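You operate a simulated robot arm through the tools that you are given. There is no shell and no other tool. Be economical: measure what you need, move in short steps, check, and stop when the job is done.

You run a simulated robot arm. Do the job below in one go: nothing can be reset, and whatever is moved stays where it is left.

TASK
Give the guitarist a tuning note: sound La 3 once at volume 5.
Fine: slide the key cover open, switch the piano on for it and off again after.

Only the result counts: the job must be done as asked and must still hold three seconds after the hand-in. Knocking over, shifting, dropping, spilling or breaking anything else fails it. A push-on lid holds only when it is set on centred and level and pressed home; a screw cap is set on level and turned clockwise until tight.

THE ROBOT
A 7-joint arm with a two-finger parallel gripper, fixed in place. Base frame: the origin is at the foot of the arm, x ahead of it, y to its left, z up; the work surface is at about z = 745. Units: mm, degrees, N and s.
With the tool pointing down near the work surface it reaches from about 220 to 740 mm from the base axis. Its first joint turns from -166.0 to 166.0 degrees. Payload 1.57 kg.
Tool frame: the origin (TCP) lies between the finger pads and is the grasp point; the fingertips stand 30 mm ahead of it; z points along the fingers, y is the line along which they close. The gripper opens to 110 mm. The fingers are 24 mm wide and 12 mm thick; the gripper's body (48 by 112 mm) begins 78 mm behind the TCP.
Orientation is told as [roll, pitch, yaw] about the base's x, y, z axes, in that order, counted from this pose: with the fingers straight down and closing along the base's y, the tool's x points along the base's -x, its y along +y and its z along -z.

THE INTERFACE
- The arm moves only by the tool arm_command. Its argument "increments" is text: rows parted by semicolons, each of 7 numbers parted by spaces: the shift along the tool's x, y, z in cm, then the turn, a rotation vector about the tool's x, y, z in degrees, then the closure in counts, from 0 (fully open) to 255 (shut). In form: dx dy dz wx wy wz grip; .... A call has 1 to 12 rows; each row shifts and turns the commanded pose from where the row before left it, along the tool's axes as they then stand. Rows are played at 5 a second. More than 50 mm and 8.6 degrees between two rows, or a gripper value outside its range, and nothing of the call is played. Where a pose cannot be reached the arm comes as near as it can. A force on the tool above 40 N (or 10 N above the force at the start of the call, whichever is more), or a blocked arm, ends the call early, and 0.2 s more pass. The fingers move at their own pace (about 45 mm/s each) and stop on an object; they squeeze with about 30 N. The grip force told is the motor's: it shows also when the fingers shut on nothing. Time passes only in rows, and 0.2 s behind the last, so rows that do not move let the fingers close. The reply holds the time, the measured pose of the TCP, the force on the tool along the base axes, the opening and the grip force, in the units named above and with some noise, and new pictures: "pictures" is both (left out), scene, wrist or none.
- Cameras (640 x 400 px; columns grow to the right, rows downward): "scene" is fixed at [219.6, 499.4, 1318.5]; the picture's right is [-0.95, -0.32, 0.00], its down [-0.13, 0.38, -0.92] and it looks along [0.29, -0.87, -0.40] (base axes); focal length 313 px, centre (320, 200). "wrist" rides on the gripper at [-36, 0, -80] in the tool frame; the picture's right is [0.00, -1.00, 0.00], its down [0.97, 0.00, -0.24] and it looks along [0.24, 0.00, 0.97] (tool axes); focal length 218 px, centre (320, 200). There is no depth. A picture from a camera that has moved, and an enlarged one, comes with that camera's place and axes in the base frame and with its lens.
- raise_lower(by): slides the trunk up (or, below 0, down) by that many mm; the arm rides with it, the base frame stays. It gives what a move gives, with no picture.
- close_up(camera, box): a new picture of the part [left, top, right, bottom] of that camera's present view, enlarged. No time passes.
- close_job(): hands the job in; it is judged then, once.

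Work in short steps. Places have to be worked out from the pictures, the camera data and where the tool is seen: move nearer, look again, correct. Check each grasp and each placing, and mend what went wrong. You have 120 turns and 150 pictures in all, those below and enlarged ones among them. Open the gripper and draw the arm clear of the work before you hand the job in, unless the task says otherwise; then end with one line.

The tools are called by a JSON object that holds its "name" and its "arguments". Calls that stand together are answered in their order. arm_command: Moves the arm, as the interface text tells. Its arguments: {"type":"object","properties":{"increments":{"type":"string"},"pictures":{"type":"string","enum":["both","scene","wrist","none"]}},"required":["increments"]} The other tools are called the same way: raise_lower (by) slides the trunk up or down; close_up (camera, box) takes an enlarged picture of a part of a camera's view; close_job () hands the job in.

At the start:

```text
time_s: 0.0
position: [473.8, -291.4, 1043.2]
ee_rot: [-0.1, 0.0, 0.1]
wrist_force: [-1.4, 0.0, 1.1]
grip_width: 110.0
grasp_force: 0.0
trunk travel left (down, up): [-450.0, 140.0]
```

scene: 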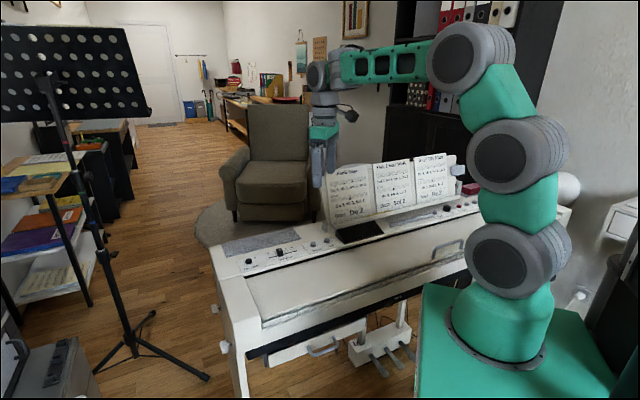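
wrist: 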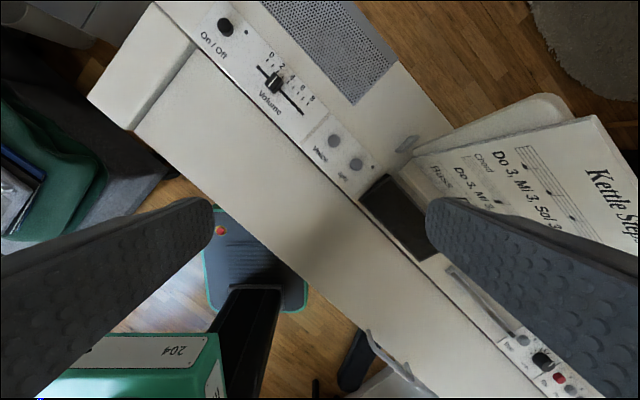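

I start by looking closely at the piano panel in both views.

{"name": "close_up", "arguments": {"camera": "scene", "box": [200, 150, 500, 338]}}

{"name": "close_up", "arguments": {"camera": "wrist", "box": [80, 0, 400, 200]}}

{"name": "close_up", "arguments": {"camera": "wrist", "box": [320, 200, 640, 400]}}

```text
2.13 times, centred on (350, 244) of scene
camera zoom: at [219.6, 499.4, 1318.5], right [-0.95, -0.32, 0.0], down [-0.13, 0.38, -0.92], along [0.29, -0.87, -0.4], focal length 666 px, centre (256, 106)
```

zoom: 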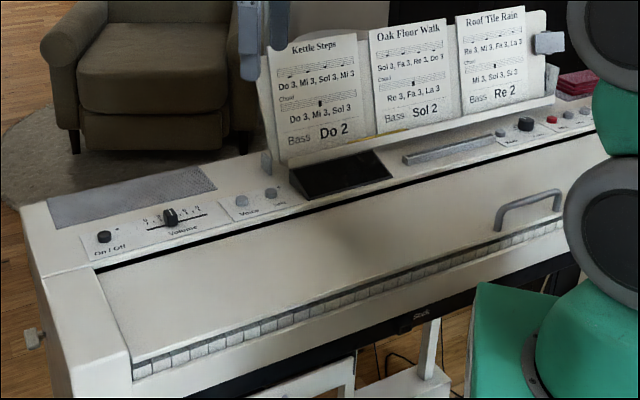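

```text
2.00 times, centred on (240, 100) of wrist
camera zoom: at [509.4, -291.5, 1121.8], right [0.0, -1.0, 0.0], down [-0.97, 0.0, 0.24], along [-0.24, 0.0, -0.97], focal length 436 px, centre (480, 400)
```

zoom: 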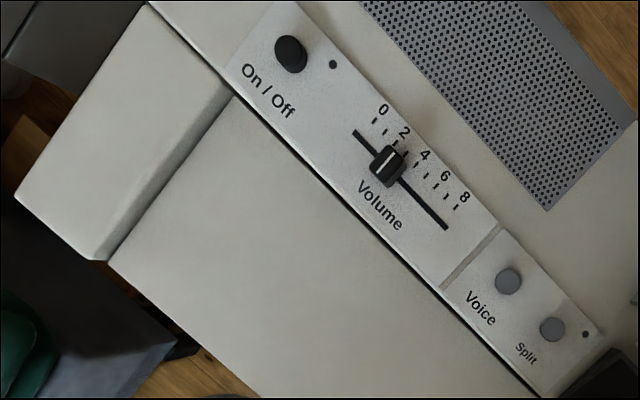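

```text
2.00 times, centred on (480, 300) of wrist
camera zoom: at [509.4, -291.5, 1121.8], right [0.0, -1.0, 0.0], down [-0.97, 0.0, 0.24], along [-0.24, 0.0, -0.97], focal length 436 px, centre (0, 0)
```

zoom: 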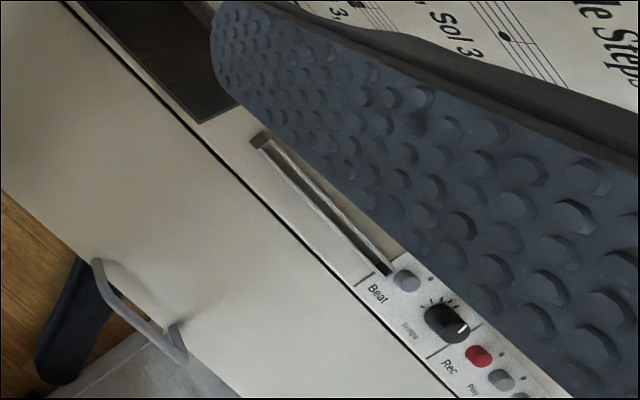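

The On/Off button triangulates to about (662,-166,787), and the piano runs treble-ward along (-0.7,-0.7), with the player's side at (-0.7,+0.7). I turn the tool 45° to line up with it and move over the cover handle for a closer look.

{"name": "arm_command", "arguments": {"increments": "0 0 0 0 0 -7.5 0;0 0 0 0 0 -7.5 0;0 0 0 0 0 -7.5 0;0 0 0 0 0 -7.5 0;0 0 0 0 0 -7.5 0;0 0 0 0 0 -7.5 0;3.4 2.8 0 0 0 0 0;3.4 2.8 0 0 0 0 0;3.4 2.8 0 0 0 0 0;3.4 2.8 0 0 0 0 0;3.4 2.8 0 0 0 0 0;3.4 2.8 0 0 0 0 0"}}

```text
time_s: 2.6
position: [209.7, -317.4, 1042.5]
ee_rot: [0.0, 0.0, 45.0]
wrist_force: [0.6, -1.0, -0.2]
grip_width: 110.0
grasp_force: 0.1
trunk travel left (down, up): [-450.0, 140.0]
camera wrist: at [234.3, -292.6, 1121.4], right [0.71, -0.71, 0.0], down [-0.69, -0.69, 0.24], along [-0.17, -0.17, -0.97], focal length 218 px, centre (320, 200)
```

scene: 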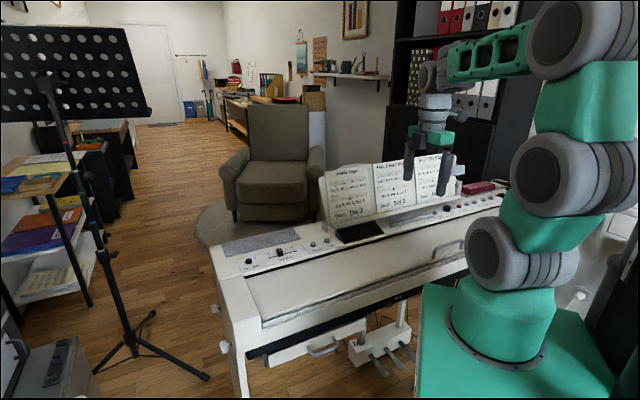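
wrist: 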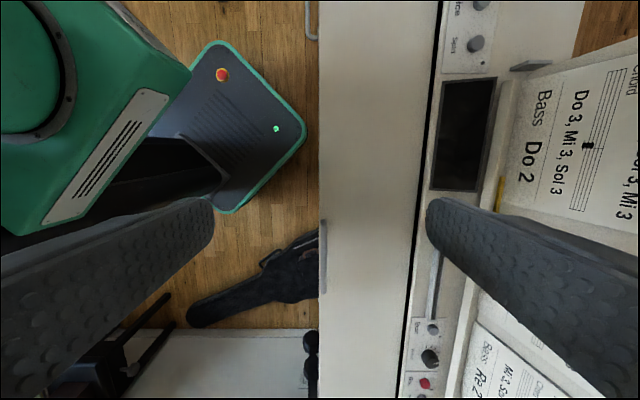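

The handle seems to be at the cover's front edge; I zoom in on it in both views.

{"name": "close_up", "arguments": {"camera": "wrist", "box": [260, 180, 420, 330]}}

{"name": "close_up", "arguments": {"camera": "scene", "box": [360, 190, 520, 290]}}

```text
2.67 times, centred on (340, 255) of wrist
camera zoom: at [234.3, -292.6, 1121.4], right [0.71, -0.71, 0.0], down [-0.69, -0.69, 0.24], along [-0.17, -0.17, -0.97], focal length 582 px, centre (267, 53)
```

zoom: 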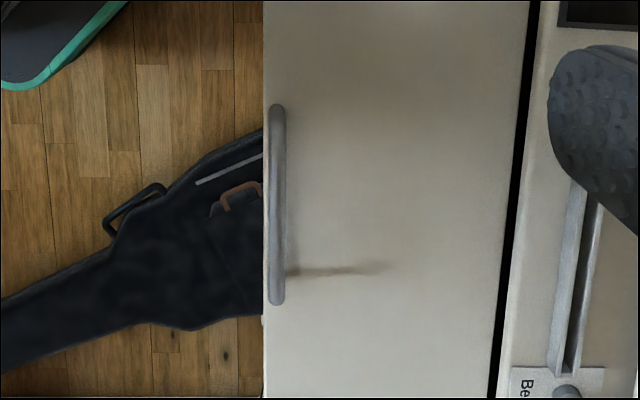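

```text
4.00 times, centred on (440, 240) of scene
camera zoom: at [219.6, 499.4, 1318.5], right [-0.95, -0.32, 0.0], down [-0.13, 0.38, -0.92], along [0.29, -0.87, -0.4], focal length 1252 px, centre (-160, 40)
```

zoom: 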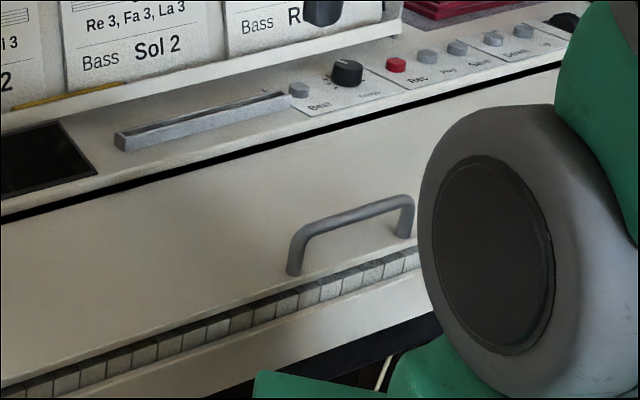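

The handle stands up on the cover's front edge at roughly (110,-426), with the bar near z≈790–800. I close the fingers and move to a point in front of it, higher up, to refine the estimate.

{"name": "arm_command", "arguments": {"increments": "3 0.7 2.4 0 0 0 255;3 0.7 2.4 0 0 0 255;3 0.7 2.4 0 0 0 255;3 0.7 2.4 0 0 0 255;3 0.7 2.4 0 0 0 255;0 0 0 0 0 0 255;0 0 0 0 0 0 255"}}

```text
time_s: 4.2
position: [79.4, -398.7, 921.7]
ee_rot: [-0.1, 0.0, 45.1]
wrist_force: [1.1, -0.2, -0.7]
grip_width: 0.2
grasp_force: 18.1
trunk travel left (down, up): [-450.0, 140.0]
camera wrist: at [104.9, -373.8, 1001.1], right [0.71, -0.71, 0.0], down [-0.69, -0.69, 0.24], along [-0.17, -0.17, -0.97], focal length 218 px, centre (320, 200)
```

scene: 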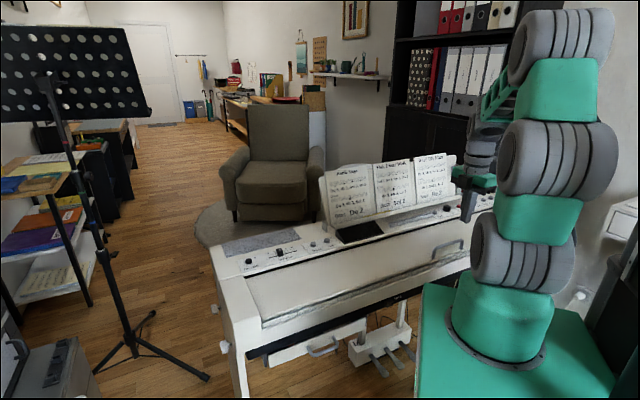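
wrist: 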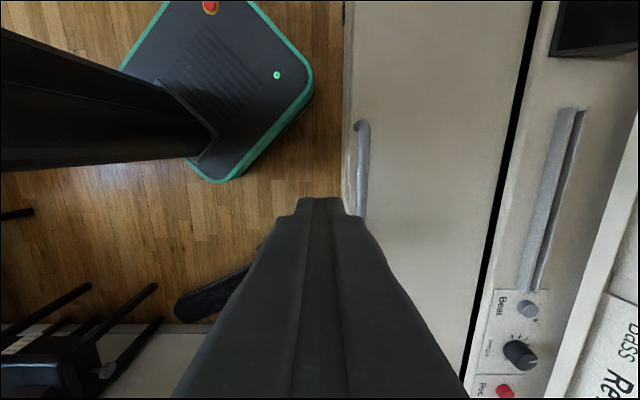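

I zoom in to pin down the bar's height.

{"name": "close_up", "arguments": {"camera": "wrist", "box": [300, 90, 420, 240]}}

{"name": "close_up", "arguments": {"camera": "scene", "box": [400, 190, 520, 265]}}

```text
2.67 times, centred on (360, 165) of wrist
camera zoom: at [104.9, -373.8, 1001.1], right [0.71, -0.71, 0.0], down [-0.69, -0.69, 0.24], along [-0.17, -0.17, -0.97], focal length 582 px, centre (213, 293)
```

zoom: 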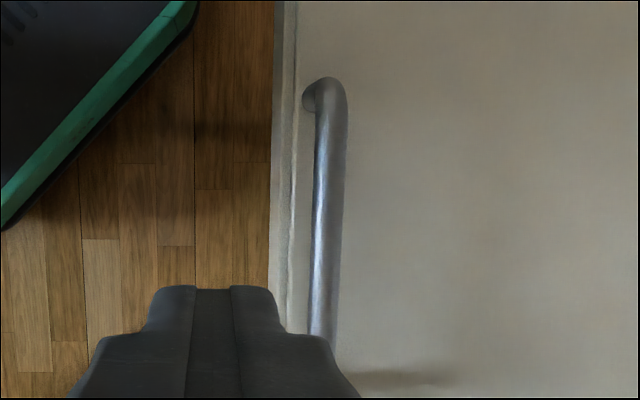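

```text
5.33 times, centred on (460, 228) of scene
camera zoom: at [219.6, 499.4, 1318.5], right [-0.95, -0.32, 0.0], down [-0.13, 0.38, -0.92], along [0.29, -0.87, -0.4], focal length 1670 px, centre (-427, 53)
```

zoom: 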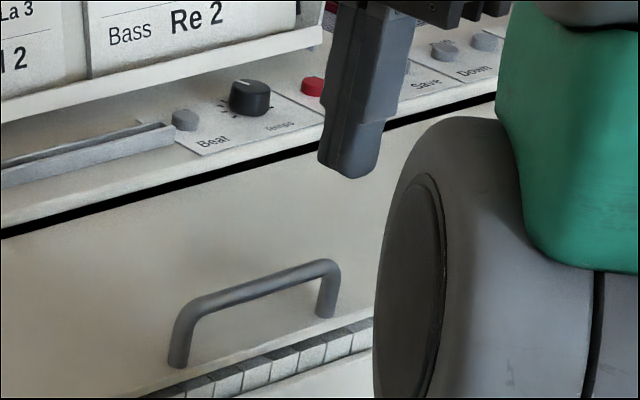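

The bar is consistent across views at depth d≈378, z≈798, and the cover top is at ≈764. The tool is 40 mm in front of the bar, so I lower it until the fingertips are at 785.

{"name": "arm_command", "arguments": {"increments": "0.3 0 3.6 0 0 0 255;0.3 0 3.6 0 0 0 255;0 0 3.4 0 0 0 255;0 0 0 0 0 0 255"}}

```text
time_s: 5.2
position: [76.5, -400.5, 814.2]
ee_rot: [0.0, 0.1, 45.1]
wrist_force: [-0.6, -0.3, 0.2]
grip_width: 0.0
grasp_force: 21.5
trunk travel left (down, up): [-450.0, 140.0]
camera wrist: at [101.5, -376.2, 892.8], right [0.71, -0.71, 0.0], down [-0.69, -0.69, 0.24], along [-0.17, -0.17, -0.97], focal length 218 px, centre (320, 200)
```

scene: 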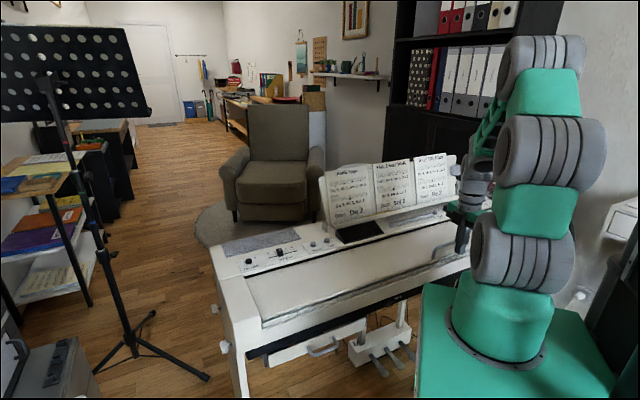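
wrist: 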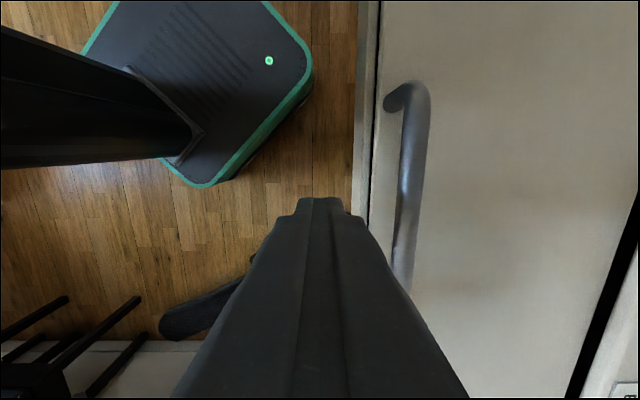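

The finger stands in front of the bar with the tips below it. I push back slowly.

{"name": "arm_command", "arguments": {"increments": "0 -1.5 0 0 0 0 255;0 -1.5 0 0 0 0 255;0 -1.5 0 0 0 0 255;0 -1.5 0 0 0 0 255"}}

```text
time_s: 6.2
position: [119.1, -445.3, 817.8]
ee_rot: [-0.1, 0.0, 45.1]
wrist_force: [0.5, 0.4, 0.3]
grip_width: 0.0
grasp_force: 20.9
trunk travel left (down, up): [-450.0, 140.0]
camera wrist: at [144.6, -419.7, 896.1], right [0.71, -0.71, 0.0], down [-0.69, -0.69, 0.24], along [-0.17, -0.17, -0.97], focal length 218 px, centre (320, 200)
```

scene: 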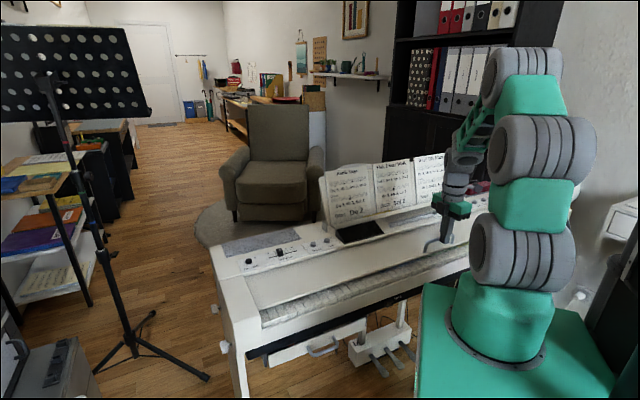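
wrist: 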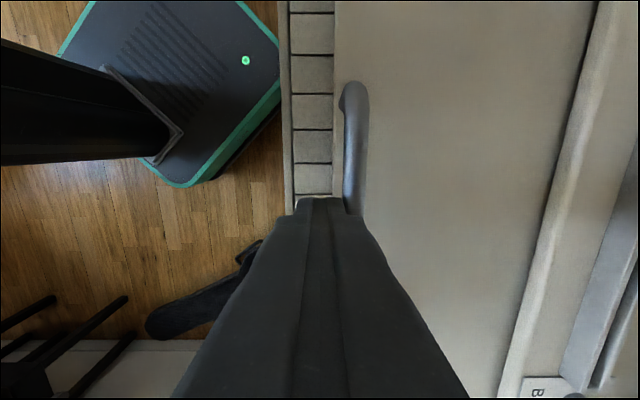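

The cover slides freely, so I keep pushing.

{"name": "arm_command", "arguments": {"increments": "0 -1.5 0 0 0 0 255;0 -1.5 0 0 0 0 255;0 -1.5 0 0 0 0 255;0 -1.5 0 0 0 0 255;0 -1.5 0 0 0 0 255"}}

```text
time_s: 7.4
position: [170.3, -498.7, 818.7]
ee_rot: [-0.1, 0.0, 45.0]
wrist_force: [-0.2, 0.1, 0.8]
grip_width: 0.0
grasp_force: 21.5
trunk travel left (down, up): [-450.0, 140.0]
camera wrist: at [195.4, -472.9, 896.7], right [0.71, -0.71, 0.0], down [-0.69, -0.69, 0.24], along [-0.17, -0.17, -0.97], focal length 218 px, centre (320, 200)
```

scene: 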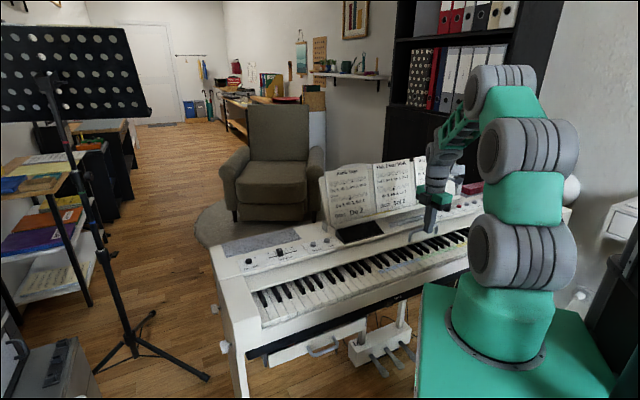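
wrist: 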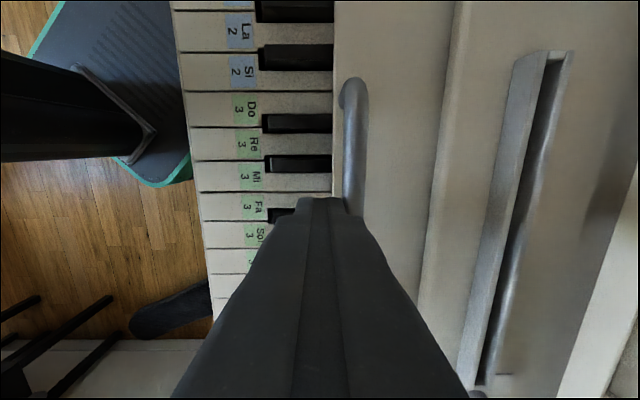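

The keys are labelled with note names. I push the last stretch until the cover meets its stop.

{"name": "arm_command", "arguments": {"increments": "0 -1 0 0 0 0 255;0 -1 0 0 0 0 255;0 -1 0 0 0 0 255;0 -1 0 0 0 0 255"}}

```text
time_s: 8.4
position: [197.9, -526.3, 818.7]
ee_rot: [-0.2, 0.0, 45.0]
wrist_force: [0.1, -0.5, -1.2]
grip_width: 0.0
grasp_force: 21.1
trunk travel left (down, up): [-450.0, 140.0]
camera wrist: at [224.0, -501.4, 897.7], right [0.71, -0.71, 0.0], down [-0.69, -0.69, 0.24], along [-0.17, -0.17, -0.97], focal length 218 px, centre (320, 200)
```

scene: 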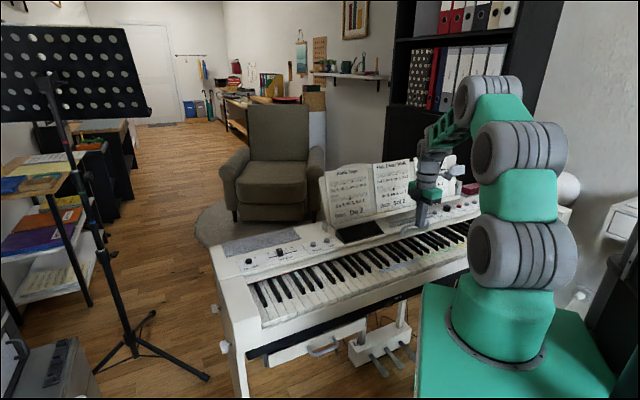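
wrist: 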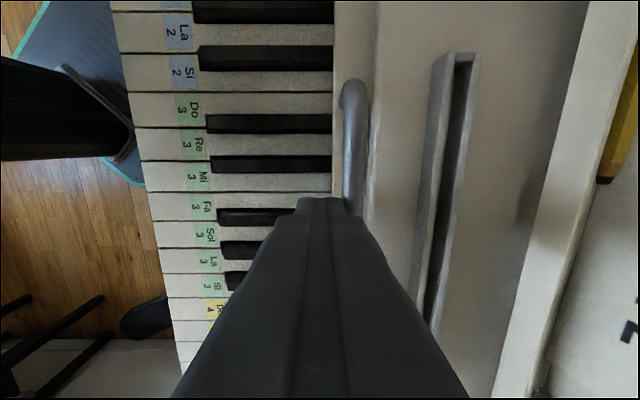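

The bar still has about 10 mm of room before the panel, so I push gently to the stop.

{"name": "arm_command", "arguments": {"increments": "0 -0.5 0 0 0 0 255;0 -0.5 0 0 0 0 255;0 -0.5 0 0 0 0 255", "pictures": "wrist"}}

```text
time_s: 9.3
position: [204.1, -532.0, 818.9]
ee_rot: [0.6, -0.2, 44.6]
wrist_force: [-23.0, 9.1, 16.2]
grip_width: 0.0
grasp_force: 20.6
trunk travel left (down, up): [-450.0, 140.0]
stopped in row 3: the force on the tool passed its limit (the readings are from after the stop); the commanded pose is now the measured one
camera wrist: at [229.7, -506.9, 896.7], right [0.7, -0.71, -0.01], down [-0.69, -0.68, 0.24], along [-0.18, -0.16, -0.97], focal length 218 px, centre (320, 200)
```

wrist: 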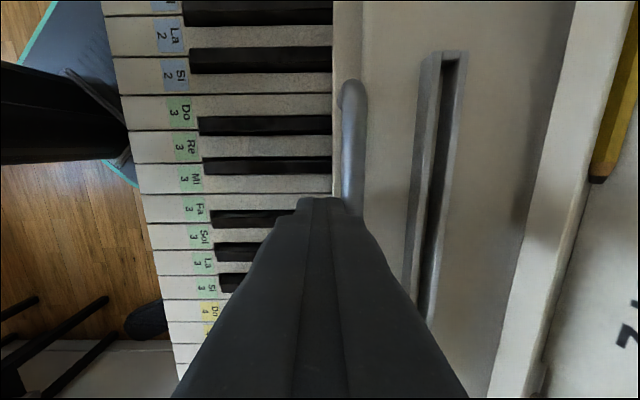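

The cover is at its stop. I back off, rise, and travel to the bass end.

{"name": "arm_command", "arguments": {"increments": "0 2 0 0 0 0 255;0 0 -4 0 0 -0.4 255;0 0 -4 -0.5 0 0 255;0 0 -4 0 0 0 255;-4.8 0 0 0 0 0 255;-4.8 0 0 0 0 0 255;-4.8 0 0 0 0 0 255;-4.8 0 0 0 0 0 255;-4.8 0 0 0 0 0 255;-4.8 0 0 0 0 0 255"}}

{"name": "arm_command", "arguments": {"increments": "-4.8 -1 0 0 0 0 255;-4.8 -1 0 0 0 0 255;-4.8 -1 0 0 0 0 180;-4.8 -1 0 0 0 0 120;0 0 0 0 0 0 120"}}

```text
time_s: 11.5
position: [400.1, -314.4, 935.0]
ee_rot: [1.1, -0.2, 45.1]
wrist_force: [-1.0, -0.3, -0.3]
grip_width: 0.0
grasp_force: 21.0
trunk travel left (down, up): [-450.0, 140.0]
camera wrist: at [425.8, -290.6, 1014.7], right [0.71, -0.71, -0.02], down [-0.68, -0.69, 0.24], along [-0.18, -0.15, -0.97], focal length 218 px, centre (320, 200)
```

scene: 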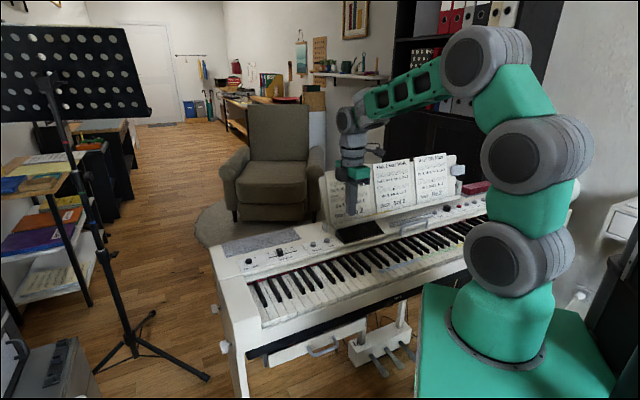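
wrist: 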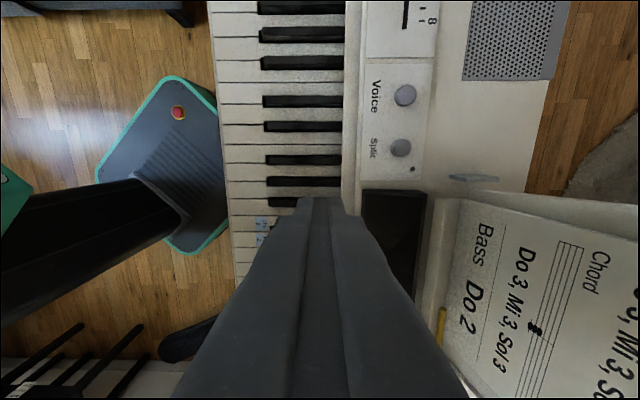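

```text
time_s: 12.7
position: [560.6, -208.8, 934.8]
ee_rot: [1.1, -0.2, 45.2]
wrist_force: [-0.1, 0.9, -0.1]
grip_width: 58.3
grasp_force: 0.1
trunk travel left (down, up): [-450.0, 140.0]
camera wrist: at [586.7, -184.5, 1013.2], right [0.71, -0.7, -0.02], down [-0.68, -0.69, 0.24], along [-0.18, -0.15, -0.97], focal length 218 px, centre (320, 200)
```

scene: 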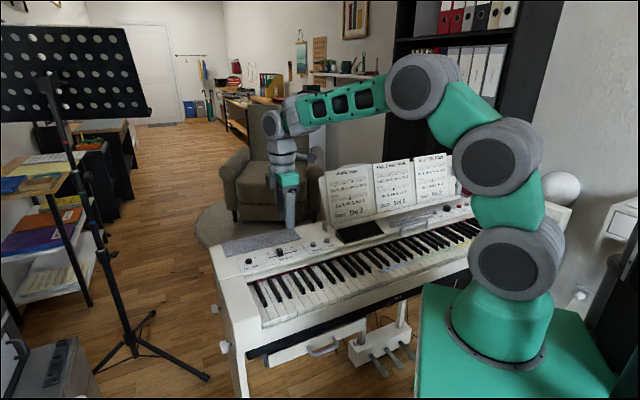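
wrist: 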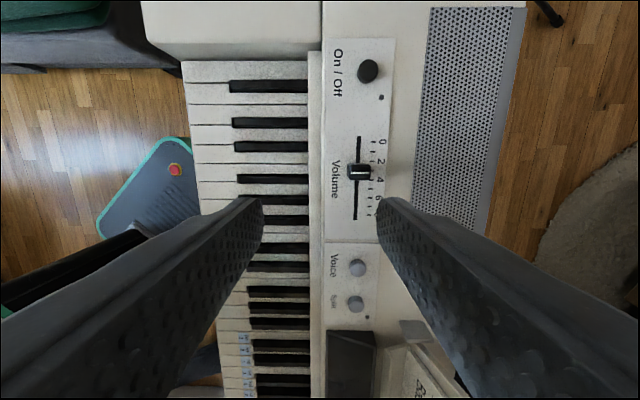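

The roll is off by 1.1°, which I'll correct. First I zoom in on the volume scale.

{"name": "close_up", "arguments": {"camera": "wrist", "box": [310, 30, 430, 250]}}

{"name": "arm_command", "arguments": {"increments": "0 0 0 0.8 0.8 0 120;-2 -2 2 0 0 0 120;-2.5 -2 2 0 0 0 150;0 0 0 0 0 0 150"}}

```text
1.82 times, centred on (370, 140) of wrist
camera zoom: at [586.7, -184.5, 1013.2], right [0.71, -0.7, -0.02], down [-0.68, -0.69, 0.24], along [-0.18, -0.15, -0.97], focal length 397 px, centre (229, 309)
```

zoom: 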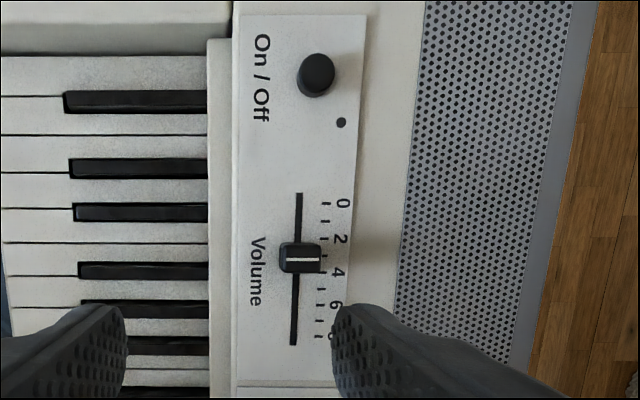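

```text
time_s: 13.7
position: [621.7, -204.0, 895.9]
ee_rot: [0.4, 0.6, 45.2]
wrist_force: [0.2, -0.6, 0.3]
grip_width: 45.3
grasp_force: 0.0
trunk travel left (down, up): [-450.0, 140.0]
camera wrist: at [647.7, -178.1, 973.4], right [0.71, -0.7, -0.01], down [-0.68, -0.69, 0.25], along [-0.18, -0.17, -0.97], focal length 218 px, centre (320, 200)
```

scene: 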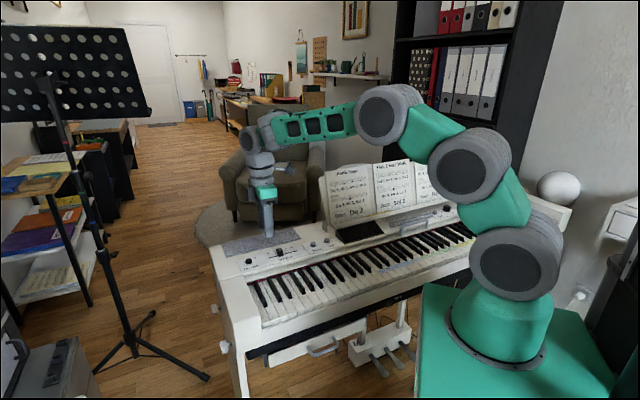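
wrist: 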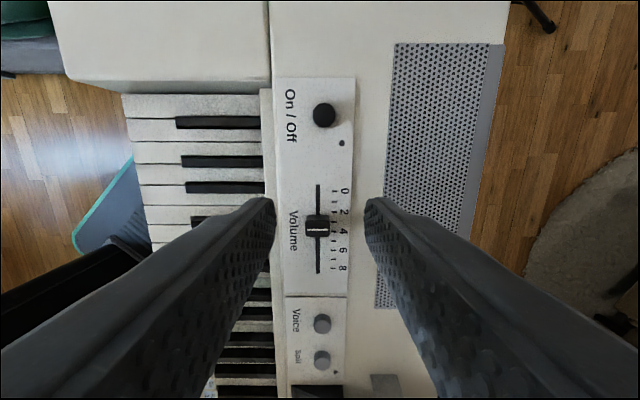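

I zoom in again from here to read the ticks.

{"name": "close_up", "arguments": {"camera": "wrist", "box": [270, 170, 380, 290]}}

```text
3.33 times, centred on (325, 230) of wrist
camera zoom: at [647.7, -178.1, 973.4], right [0.71, -0.7, -0.01], down [-0.68, -0.69, 0.25], along [-0.18, -0.17, -0.97], focal length 728 px, centre (303, 100)
```

zoom: 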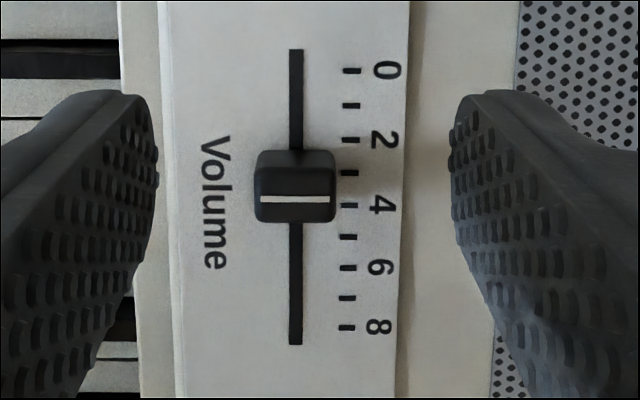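

The knob stands at about 3 after parallax correction, with roughly 9.8 mm per unit, so it needs +2 units. I straighten the tilt, centre over the knob, and descend with the fingers straddling it.

{"name": "arm_command", "arguments": {"increments": "1.7 0.1 0 0.7 -0.14 0 150;1.7 0.1 2.5 0 0 0 150;0 0 2.5 0 0 0 150;0 0 1.5 0 0 0 150;0 0 0 0 0 0 150"}}

```text
time_s: 14.9
position: [596.3, -226.8, 831.4]
ee_rot: [-0.4, 0.5, 45.3]
wrist_force: [0.4, -0.5, 0.5]
grip_width: 45.3
grasp_force: 0.1
trunk travel left (down, up): [-450.0, 140.0]
camera wrist: at [620.3, -201.3, 910.5], right [0.71, -0.7, 0.01], down [-0.68, -0.69, 0.25], along [-0.17, -0.18, -0.97], focal length 218 px, centre (320, 200)
```

scene: 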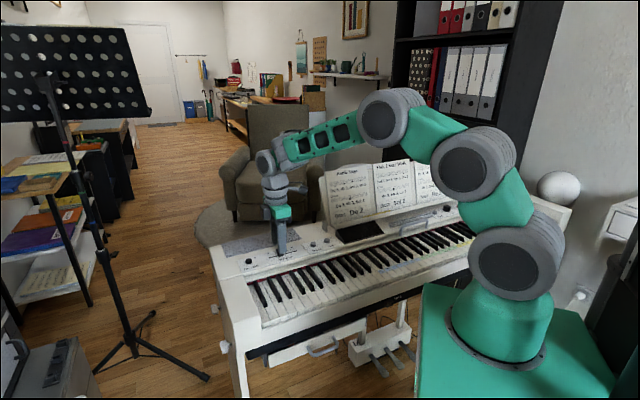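
wrist: 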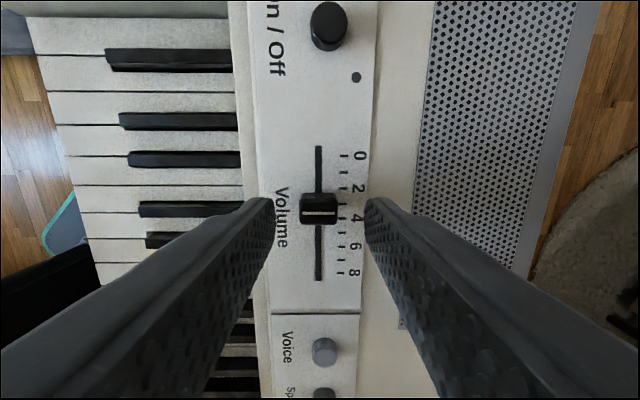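

The knob sits between the fingertips. I lower 13 mm more and close on it.

{"name": "arm_command", "arguments": {"increments": "0.2 0 0.7 0 0 0 150;0 0 0.6 0 0 0 150;0 0 0 0 0 0 190;0 0 0 0 0 0 230;0 0 0 0 0 0 230"}}

```text
time_s: 16.1
position: [593.4, -229.0, 817.7]
ee_rot: [-0.3, 0.6, 45.2]
wrist_force: [-3.3, 2.7, 0.5]
grip_width: 21.7
grasp_force: 25.8
trunk travel left (down, up): [-450.0, 140.0]
camera wrist: at [617.6, -203.2, 896.3], right [0.71, -0.7, 0.01], down [-0.68, -0.69, 0.25], along [-0.17, -0.18, -0.97], focal length 218 px, centre (320, 200)
```

scene: 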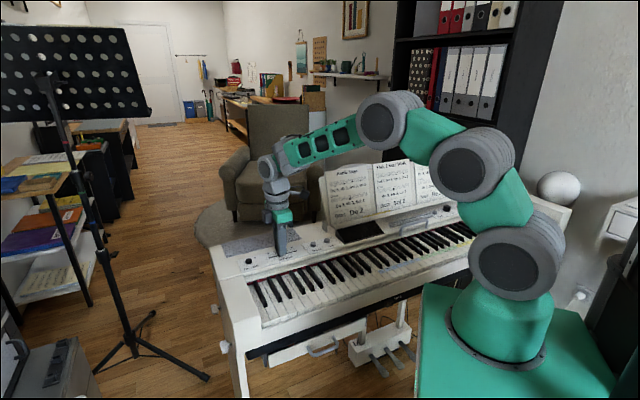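
wrist: 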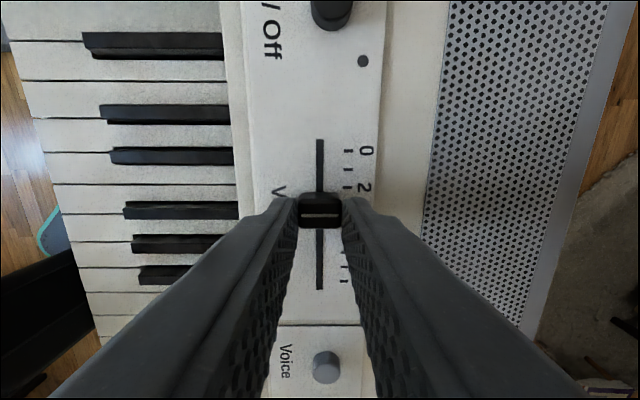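

The knob is gripped (21.7 mm). I slide it 20 mm toward treble.

{"name": "arm_command", "arguments": {"increments": "0.5 0 0 0 0 0 230;0.5 0 0 0 0 0 230;0.5 0 0 0 0 0 230;0.5 0 0 0 0 0 230;0 0 0 0 0 0 230", "pictures": "none"}}

{"name": "arm_command", "arguments": {"increments": "0 0 0 0 0 0 200;0 0 0 0 0 0 150;0 0 0 0 0 0 150;0 0 -3 0 0 0 150;-1.5 0 -3 0 0 0 150;0 0 0 0 0 0 150", "pictures": "wrist"}}

{"name": "close_up", "arguments": {"camera": "wrist", "box": [270, 120, 400, 310]}}

```text
time_s: 17.3
position: [578.5, -242.6, 818.4]
ee_rot: [-0.3, 0.5, 45.2]
wrist_force: [-1.3, 0.0, -11.3]
grip_width: 21.5
grasp_force: 34.2
trunk travel left (down, up): [-450.0, 140.0]
```

```text
time_s: 18.7
position: [591.2, -230.9, 877.7]
ee_rot: [-0.4, 0.5, 45.3]
wrist_force: [0.5, -0.3, -0.6]
grip_width: 45.1
grasp_force: 0.0
trunk travel left (down, up): [-450.0, 140.0]
camera wrist: at [615.6, -205.0, 956.9], right [0.71, -0.7, 0.01], down [-0.68, -0.69, 0.25], along [-0.17, -0.18, -0.97], focal length 218 px, centre (320, 200)
```

wrist: 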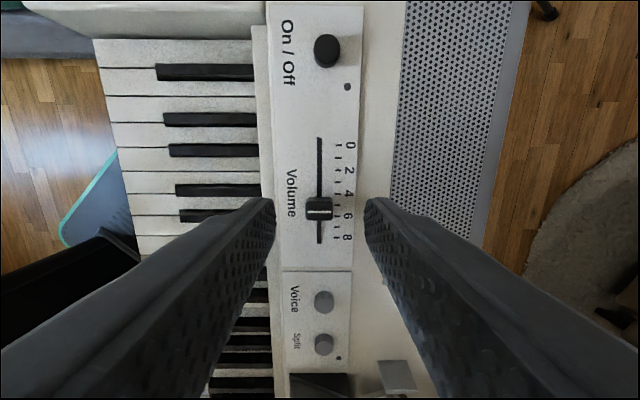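

```text
2.11 times, centred on (335, 215) of wrist
camera zoom: at [615.6, -205.0, 956.9], right [0.71, -0.7, 0.01], down [-0.68, -0.69, 0.25], along [-0.17, -0.18, -0.97], focal length 460 px, centre (288, 168)
```

zoom: 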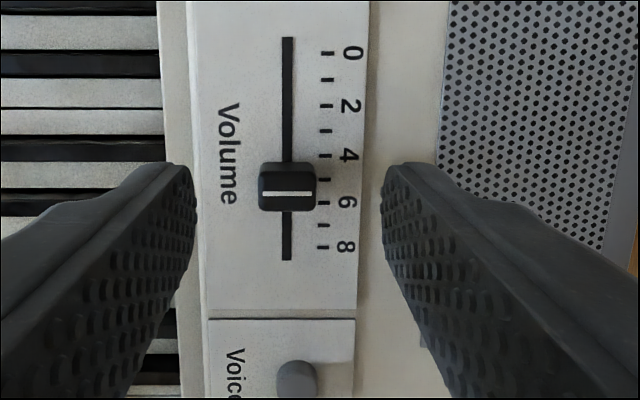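

To read it without parallax, I move the camera directly over the knob.

{"name": "arm_command", "arguments": {"increments": "4.7 0 0 0 0 0 150;0 0 0 0 0 0 150", "pictures": "none"}}

{"name": "close_up", "arguments": {"camera": "wrist", "box": [270, 60, 400, 250]}}

```text
time_s: 19.3
position: [558.0, -265.1, 878.2]
ee_rot: [-0.4, 0.4, 45.1]
wrist_force: [-0.1, 0.0, 0.0]
grip_width: 45.4
grasp_force: 0.1
trunk travel left (down, up): [-450.0, 140.0]
```

```text
2.11 times, centred on (335, 155) of wrist
camera zoom: at [582.8, -239.0, 956.2], right [0.71, -0.7, 0.01], down [-0.68, -0.69, 0.25], along [-0.17, -0.18, -0.97], focal length 460 px, centre (288, 295)
```

zoom: 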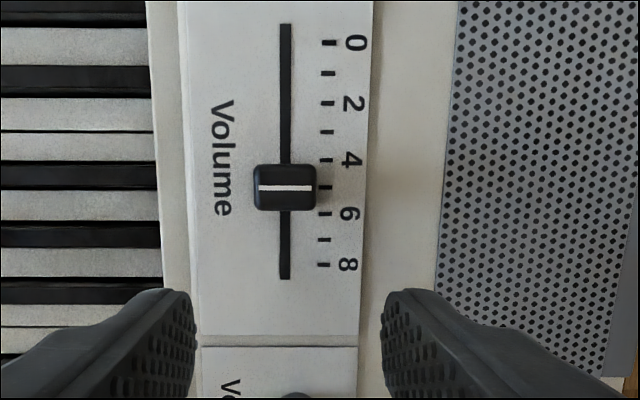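

The knob reads exactly 5 with parallax accounted for. Next I close the fingers and hover over the On/Off button.

{"name": "arm_command", "arguments": {"increments": "-4.8 0 0 0 0 0 200;-4.8 -0.1 0 0 0 0 255;-4.8 -0.1 0 0 0 0 255;0 0 2 0 0 0 255;0 0 2 0 0 0 255;0 0 0 0 0 0 255"}}

{"name": "close_up", "arguments": {"camera": "wrist", "box": [240, 120, 400, 220]}}

{"name": "close_up", "arguments": {"camera": "scene", "box": [210, 200, 330, 275]}}

```text
time_s: 20.7
position: [661.1, -162.8, 837.8]
ee_rot: [-0.4, 0.4, 45.2]
wrist_force: [-0.3, -0.7, -0.6]
grip_width: 0.0
grasp_force: 20.6
trunk travel left (down, up): [-450.0, 140.0]
camera wrist: at [686.3, -136.3, 916.0], right [0.71, -0.7, 0.01], down [-0.68, -0.69, 0.25], along [-0.17, -0.18, -0.97], focal length 218 px, centre (320, 200)
```

scene: 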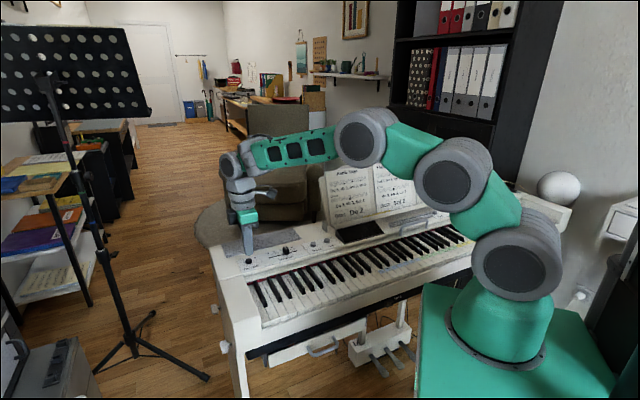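
wrist: 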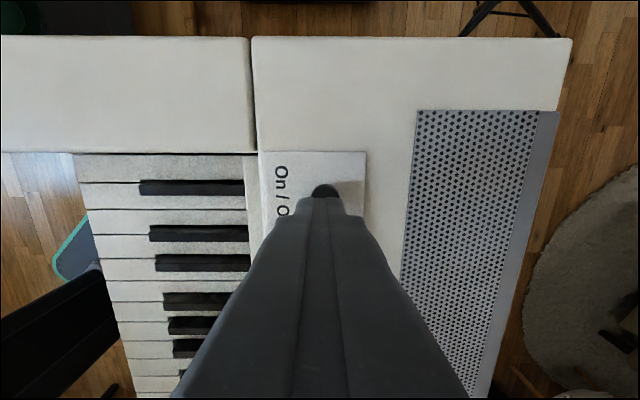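

```text
4.00 times, centred on (320, 170) of wrist
camera zoom: at [686.3, -136.3, 916.0], right [0.71, -0.7, 0.01], down [-0.68, -0.69, 0.25], along [-0.17, -0.18, -0.97], focal length 873 px, centre (320, 320)
```

zoom: 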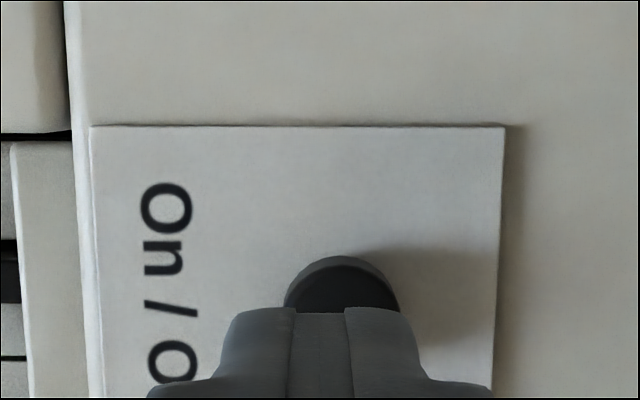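

```text
5.33 times, centred on (270, 238) of scene
camera zoom: at [219.6, 499.4, 1318.5], right [-0.95, -0.32, 0.0], down [-0.13, 0.38, -0.92], along [0.29, -0.87, -0.4], focal length 1670 px, centre (587, 0)
```

zoom: 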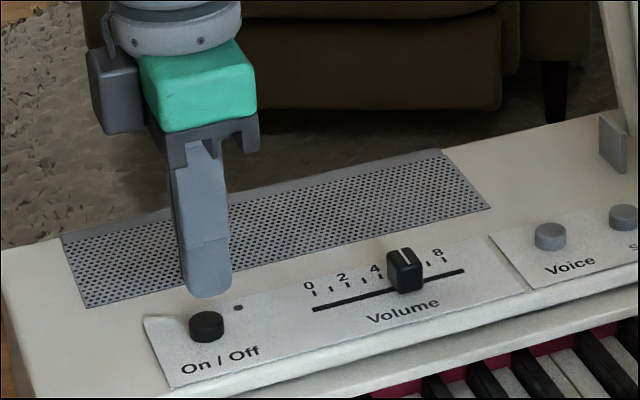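

The fingertip is right over the button, whose top is at ≈789. I descend and press in small steps.

{"name": "arm_command", "arguments": {"increments": "0 -0.2 1 0 0 0 255;0 0 0.6 0 0 0 255;0 0 0.2 0 0 0 255;0 0 0.2 0 0 0 255;0 0 0.2 0 0 0 255", "pictures": "wrist"}}

{"name": "close_up", "arguments": {"camera": "scene", "box": [210, 200, 330, 275]}}

```text
time_s: 21.9
position: [662.6, -166.9, 815.6]
ee_rot: [-0.6, 0.4, 45.2]
wrist_force: [1.0, -0.2, 0.1]
grip_width: 0.0
grasp_force: 20.7
trunk travel left (down, up): [-450.0, 140.0]
camera wrist: at [687.8, -139.4, 893.6], right [0.71, -0.7, 0.01], down [-0.68, -0.69, 0.25], along [-0.17, -0.18, -0.97], focal length 218 px, centre (320, 200)
```

wrist: 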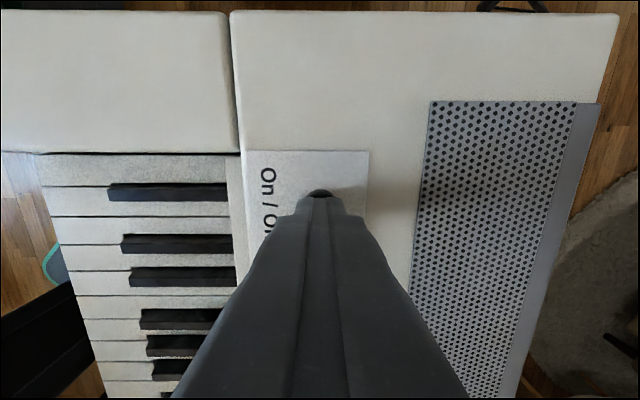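

```text
5.33 times, centred on (270, 238) of scene
camera zoom: at [219.6, 499.4, 1318.5], right [-0.95, -0.32, 0.0], down [-0.13, 0.38, -0.92], along [0.29, -0.87, -0.4], focal length 1670 px, centre (587, 0)
```

zoom: 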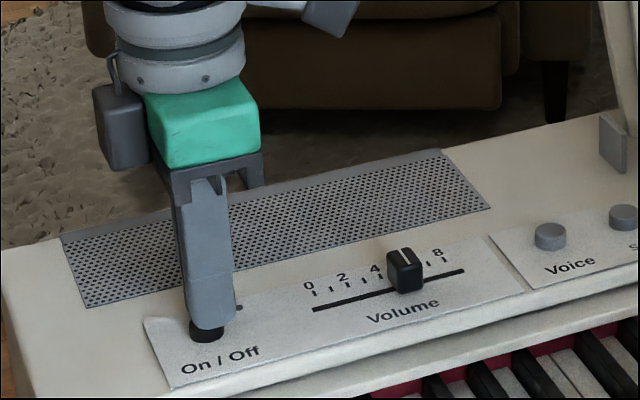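

There is no force yet, so I continue down in 1.5 mm steps.

{"name": "arm_command", "arguments": {"increments": "0.2 0 0.15 0 0 0 255;-0.2 0 0.15 0 0 0 255;0 0 0.15 0 0 0 255", "pictures": "none"}}

{"name": "close_up", "arguments": {"camera": "scene", "box": [220, 230, 290, 274]}}

{"name": "close_up", "arguments": {"camera": "wrist", "box": [240, 140, 400, 240]}}

```text
time_s: 22.7
position: [662.6, -167.3, 812.2]
ee_rot: [-0.5, 0.5, 45.3]
wrist_force: [-0.9, -1.6, 5.9]
grip_width: 0.0
grasp_force: 21.2
trunk travel left (down, up): [-450.0, 140.0]
```

```text
9.09 times, centred on (255, 252) of scene
camera zoom: at [219.6, 499.4, 1318.5], right [-0.95, -0.32, 0.0], down [-0.13, 0.38, -0.92], along [0.29, -0.87, -0.4], focal length 2846 px, centre (911, -273)
```

zoom: 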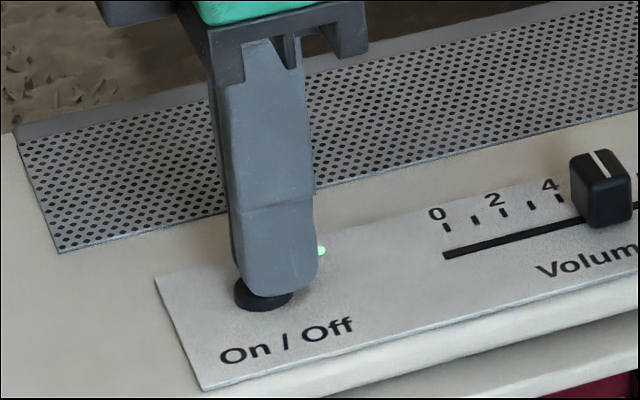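

```text
4.00 times, centred on (320, 190) of wrist
camera zoom: at [686.7, -140.4, 890.3], right [0.71, -0.71, 0.01], down [-0.68, -0.69, 0.25], along [-0.17, -0.18, -0.97], focal length 873 px, centre (320, 240)
```

zoom: 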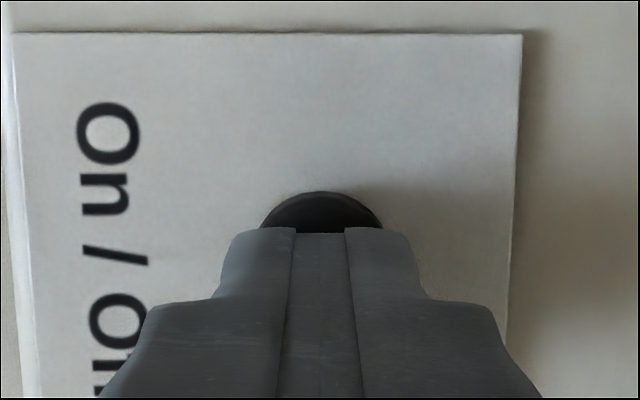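

The LED has lit green, so the piano is on. I rise straight up and confirm it stays on.

{"name": "arm_command", "arguments": {"increments": "0 0 -2 0 0 0 255;0 0 -4 0 0 0 255;0 0 -4 0 0 0 255", "pictures": "none"}}

{"name": "close_up", "arguments": {"camera": "scene", "box": [220, 230, 290, 274]}}

```text
time_s: 23.5
position: [663.6, -165.1, 909.7]
ee_rot: [-0.5, 0.5, 45.2]
wrist_force: [0.3, -0.4, 0.0]
grip_width: 0.0
grasp_force: 21.0
trunk travel left (down, up): [-450.0, 140.0]
```

```text
9.09 times, centred on (255, 252) of scene
camera zoom: at [219.6, 499.4, 1318.5], right [-0.95, -0.32, 0.0], down [-0.13, 0.38, -0.92], along [0.29, -0.87, -0.4], focal length 2846 px, centre (911, -273)
```

zoom: 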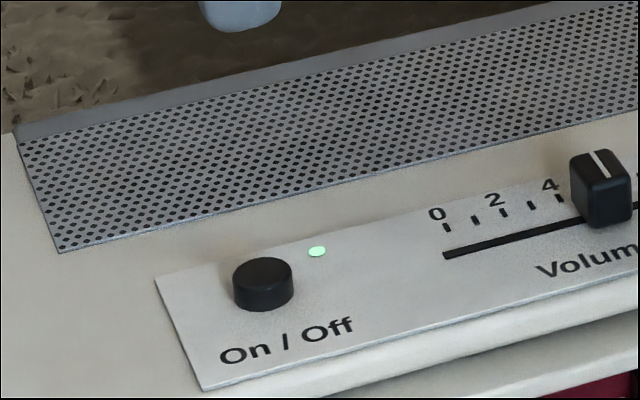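

The piano is on. The closed fingertip (24 mm) is too wide for one key, so I'll press with one finger of the opened, turned and slightly tilted gripper. First I travel to above La 3.

{"name": "arm_command", "arguments": {"increments": "4.5 2 0 0 0 0 255;4.5 2 0 0 0 0 255;4.8 1.2 0 0 0 0 255;4.8 1.2 0 0 0 0 255;4.8 1.2 0 0 0 0 255;4.8 1.2 0 0 0 0 255;4.8 1.2 0 0 0 0 255;4.8 1.2 0 0 0 0 255;4.8 1.2 0 0 0 0 255;4.8 1.2 0 0 0 0 255;4.8 1.2 0 0 0 0 255;4.8 0.6 0 0 0 0 255", "pictures": "none"}}

{"name": "arm_command", "arguments": {"increments": "0 0 0 0 0 8.2 200;0 0 0 0 0 8.2 100;0 0 0 0 0 8.2 0;0 0 0 0 0 8.2 0;0 0 0 0 0 8.2 0;0 0 0 0 0 8.2 0;0 0 0 0 0 8.2 0;0 0 0 0 0 8.2 0;0 0 0 0 0 8.2 0;0 0 0 0 0 8.2 0;0 0 0 0 0 8.2 0;0 0 0 0 0 0 0"}}

```text
time_s: 26.1
position: [152.1, -461.0, 918.5]
ee_rot: [-0.5, 0.4, 45.2]
wrist_force: [0.6, -0.2, 0.6]
grip_width: 0.0
grasp_force: 21.2
trunk travel left (down, up): [-450.0, 140.0]
```

```text
time_s: 28.7
position: [153.2, -461.2, 915.0]
ee_rot: [-0.4, -0.3, -45.2]
wrist_force: [-0.9, 0.1, 0.5]
grip_width: 110.2
grasp_force: 0.0
trunk travel left (down, up): [-450.0, 140.0]
camera wrist: at [175.8, -486.3, 994.2], right [-0.71, -0.71, 0.01], down [-0.68, 0.69, 0.23], along [-0.17, 0.16, -0.97], focal length 218 px, centre (320, 200)
```

scene: 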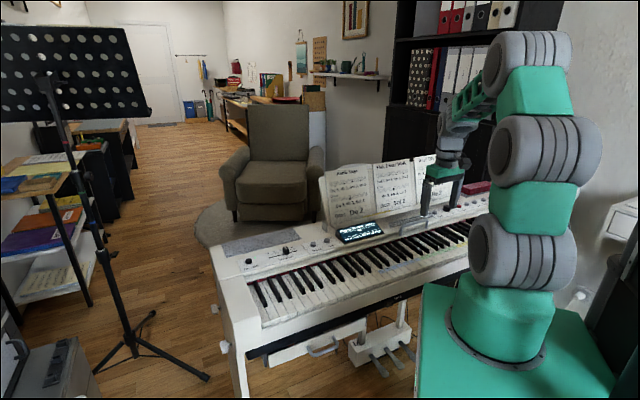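
wrist: 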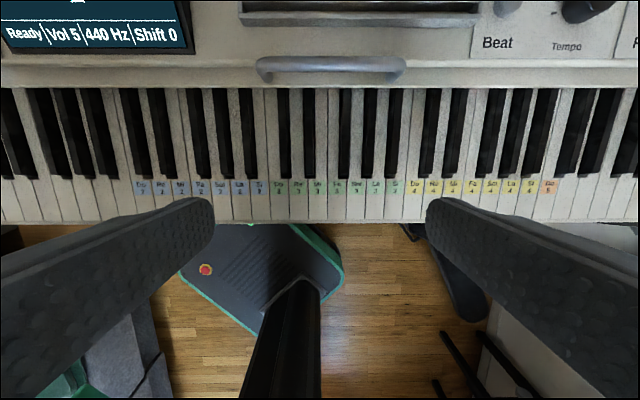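

The display shows "Ready | Vol 5 | 440 Hz | Shift 0". I zoom in on the key labels.

{"name": "close_up", "arguments": {"camera": "wrist", "box": [260, 80, 440, 230]}}

{"name": "close_up", "arguments": {"camera": "wrist", "box": [0, 0, 200, 60]}}

```text
2.67 times, centred on (350, 155) of wrist
camera zoom: at [175.8, -486.3, 994.2], right [-0.71, -0.71, 0.01], down [-0.68, 0.69, 0.23], along [-0.17, 0.16, -0.97], focal length 582 px, centre (240, 320)
```

zoom: 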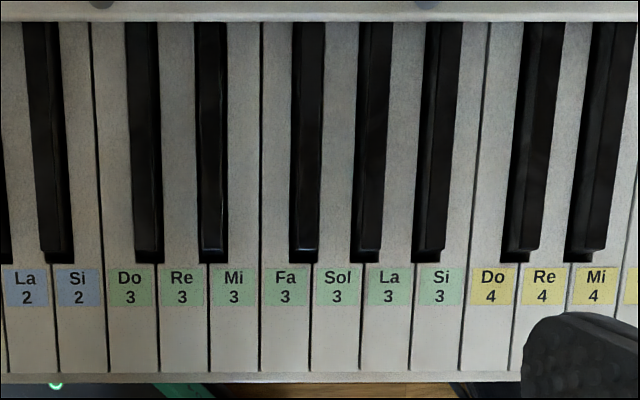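

```text
3.20 times, centred on (100, 30) of wrist
camera zoom: at [175.8, -486.3, 994.2], right [-0.71, -0.71, 0.01], down [-0.68, 0.69, 0.23], along [-0.17, 0.16, -0.97], focal length 698 px, centre (1024, 744)
```

zoom: 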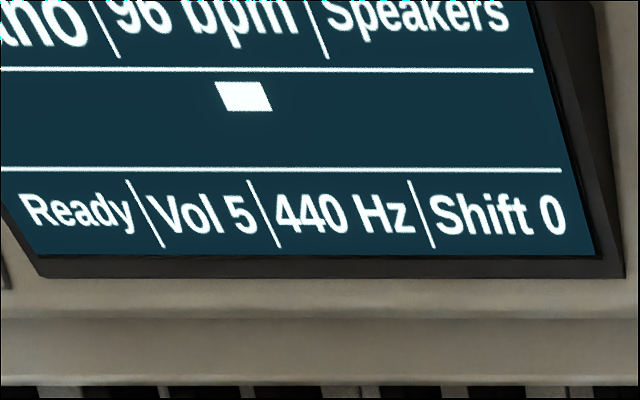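

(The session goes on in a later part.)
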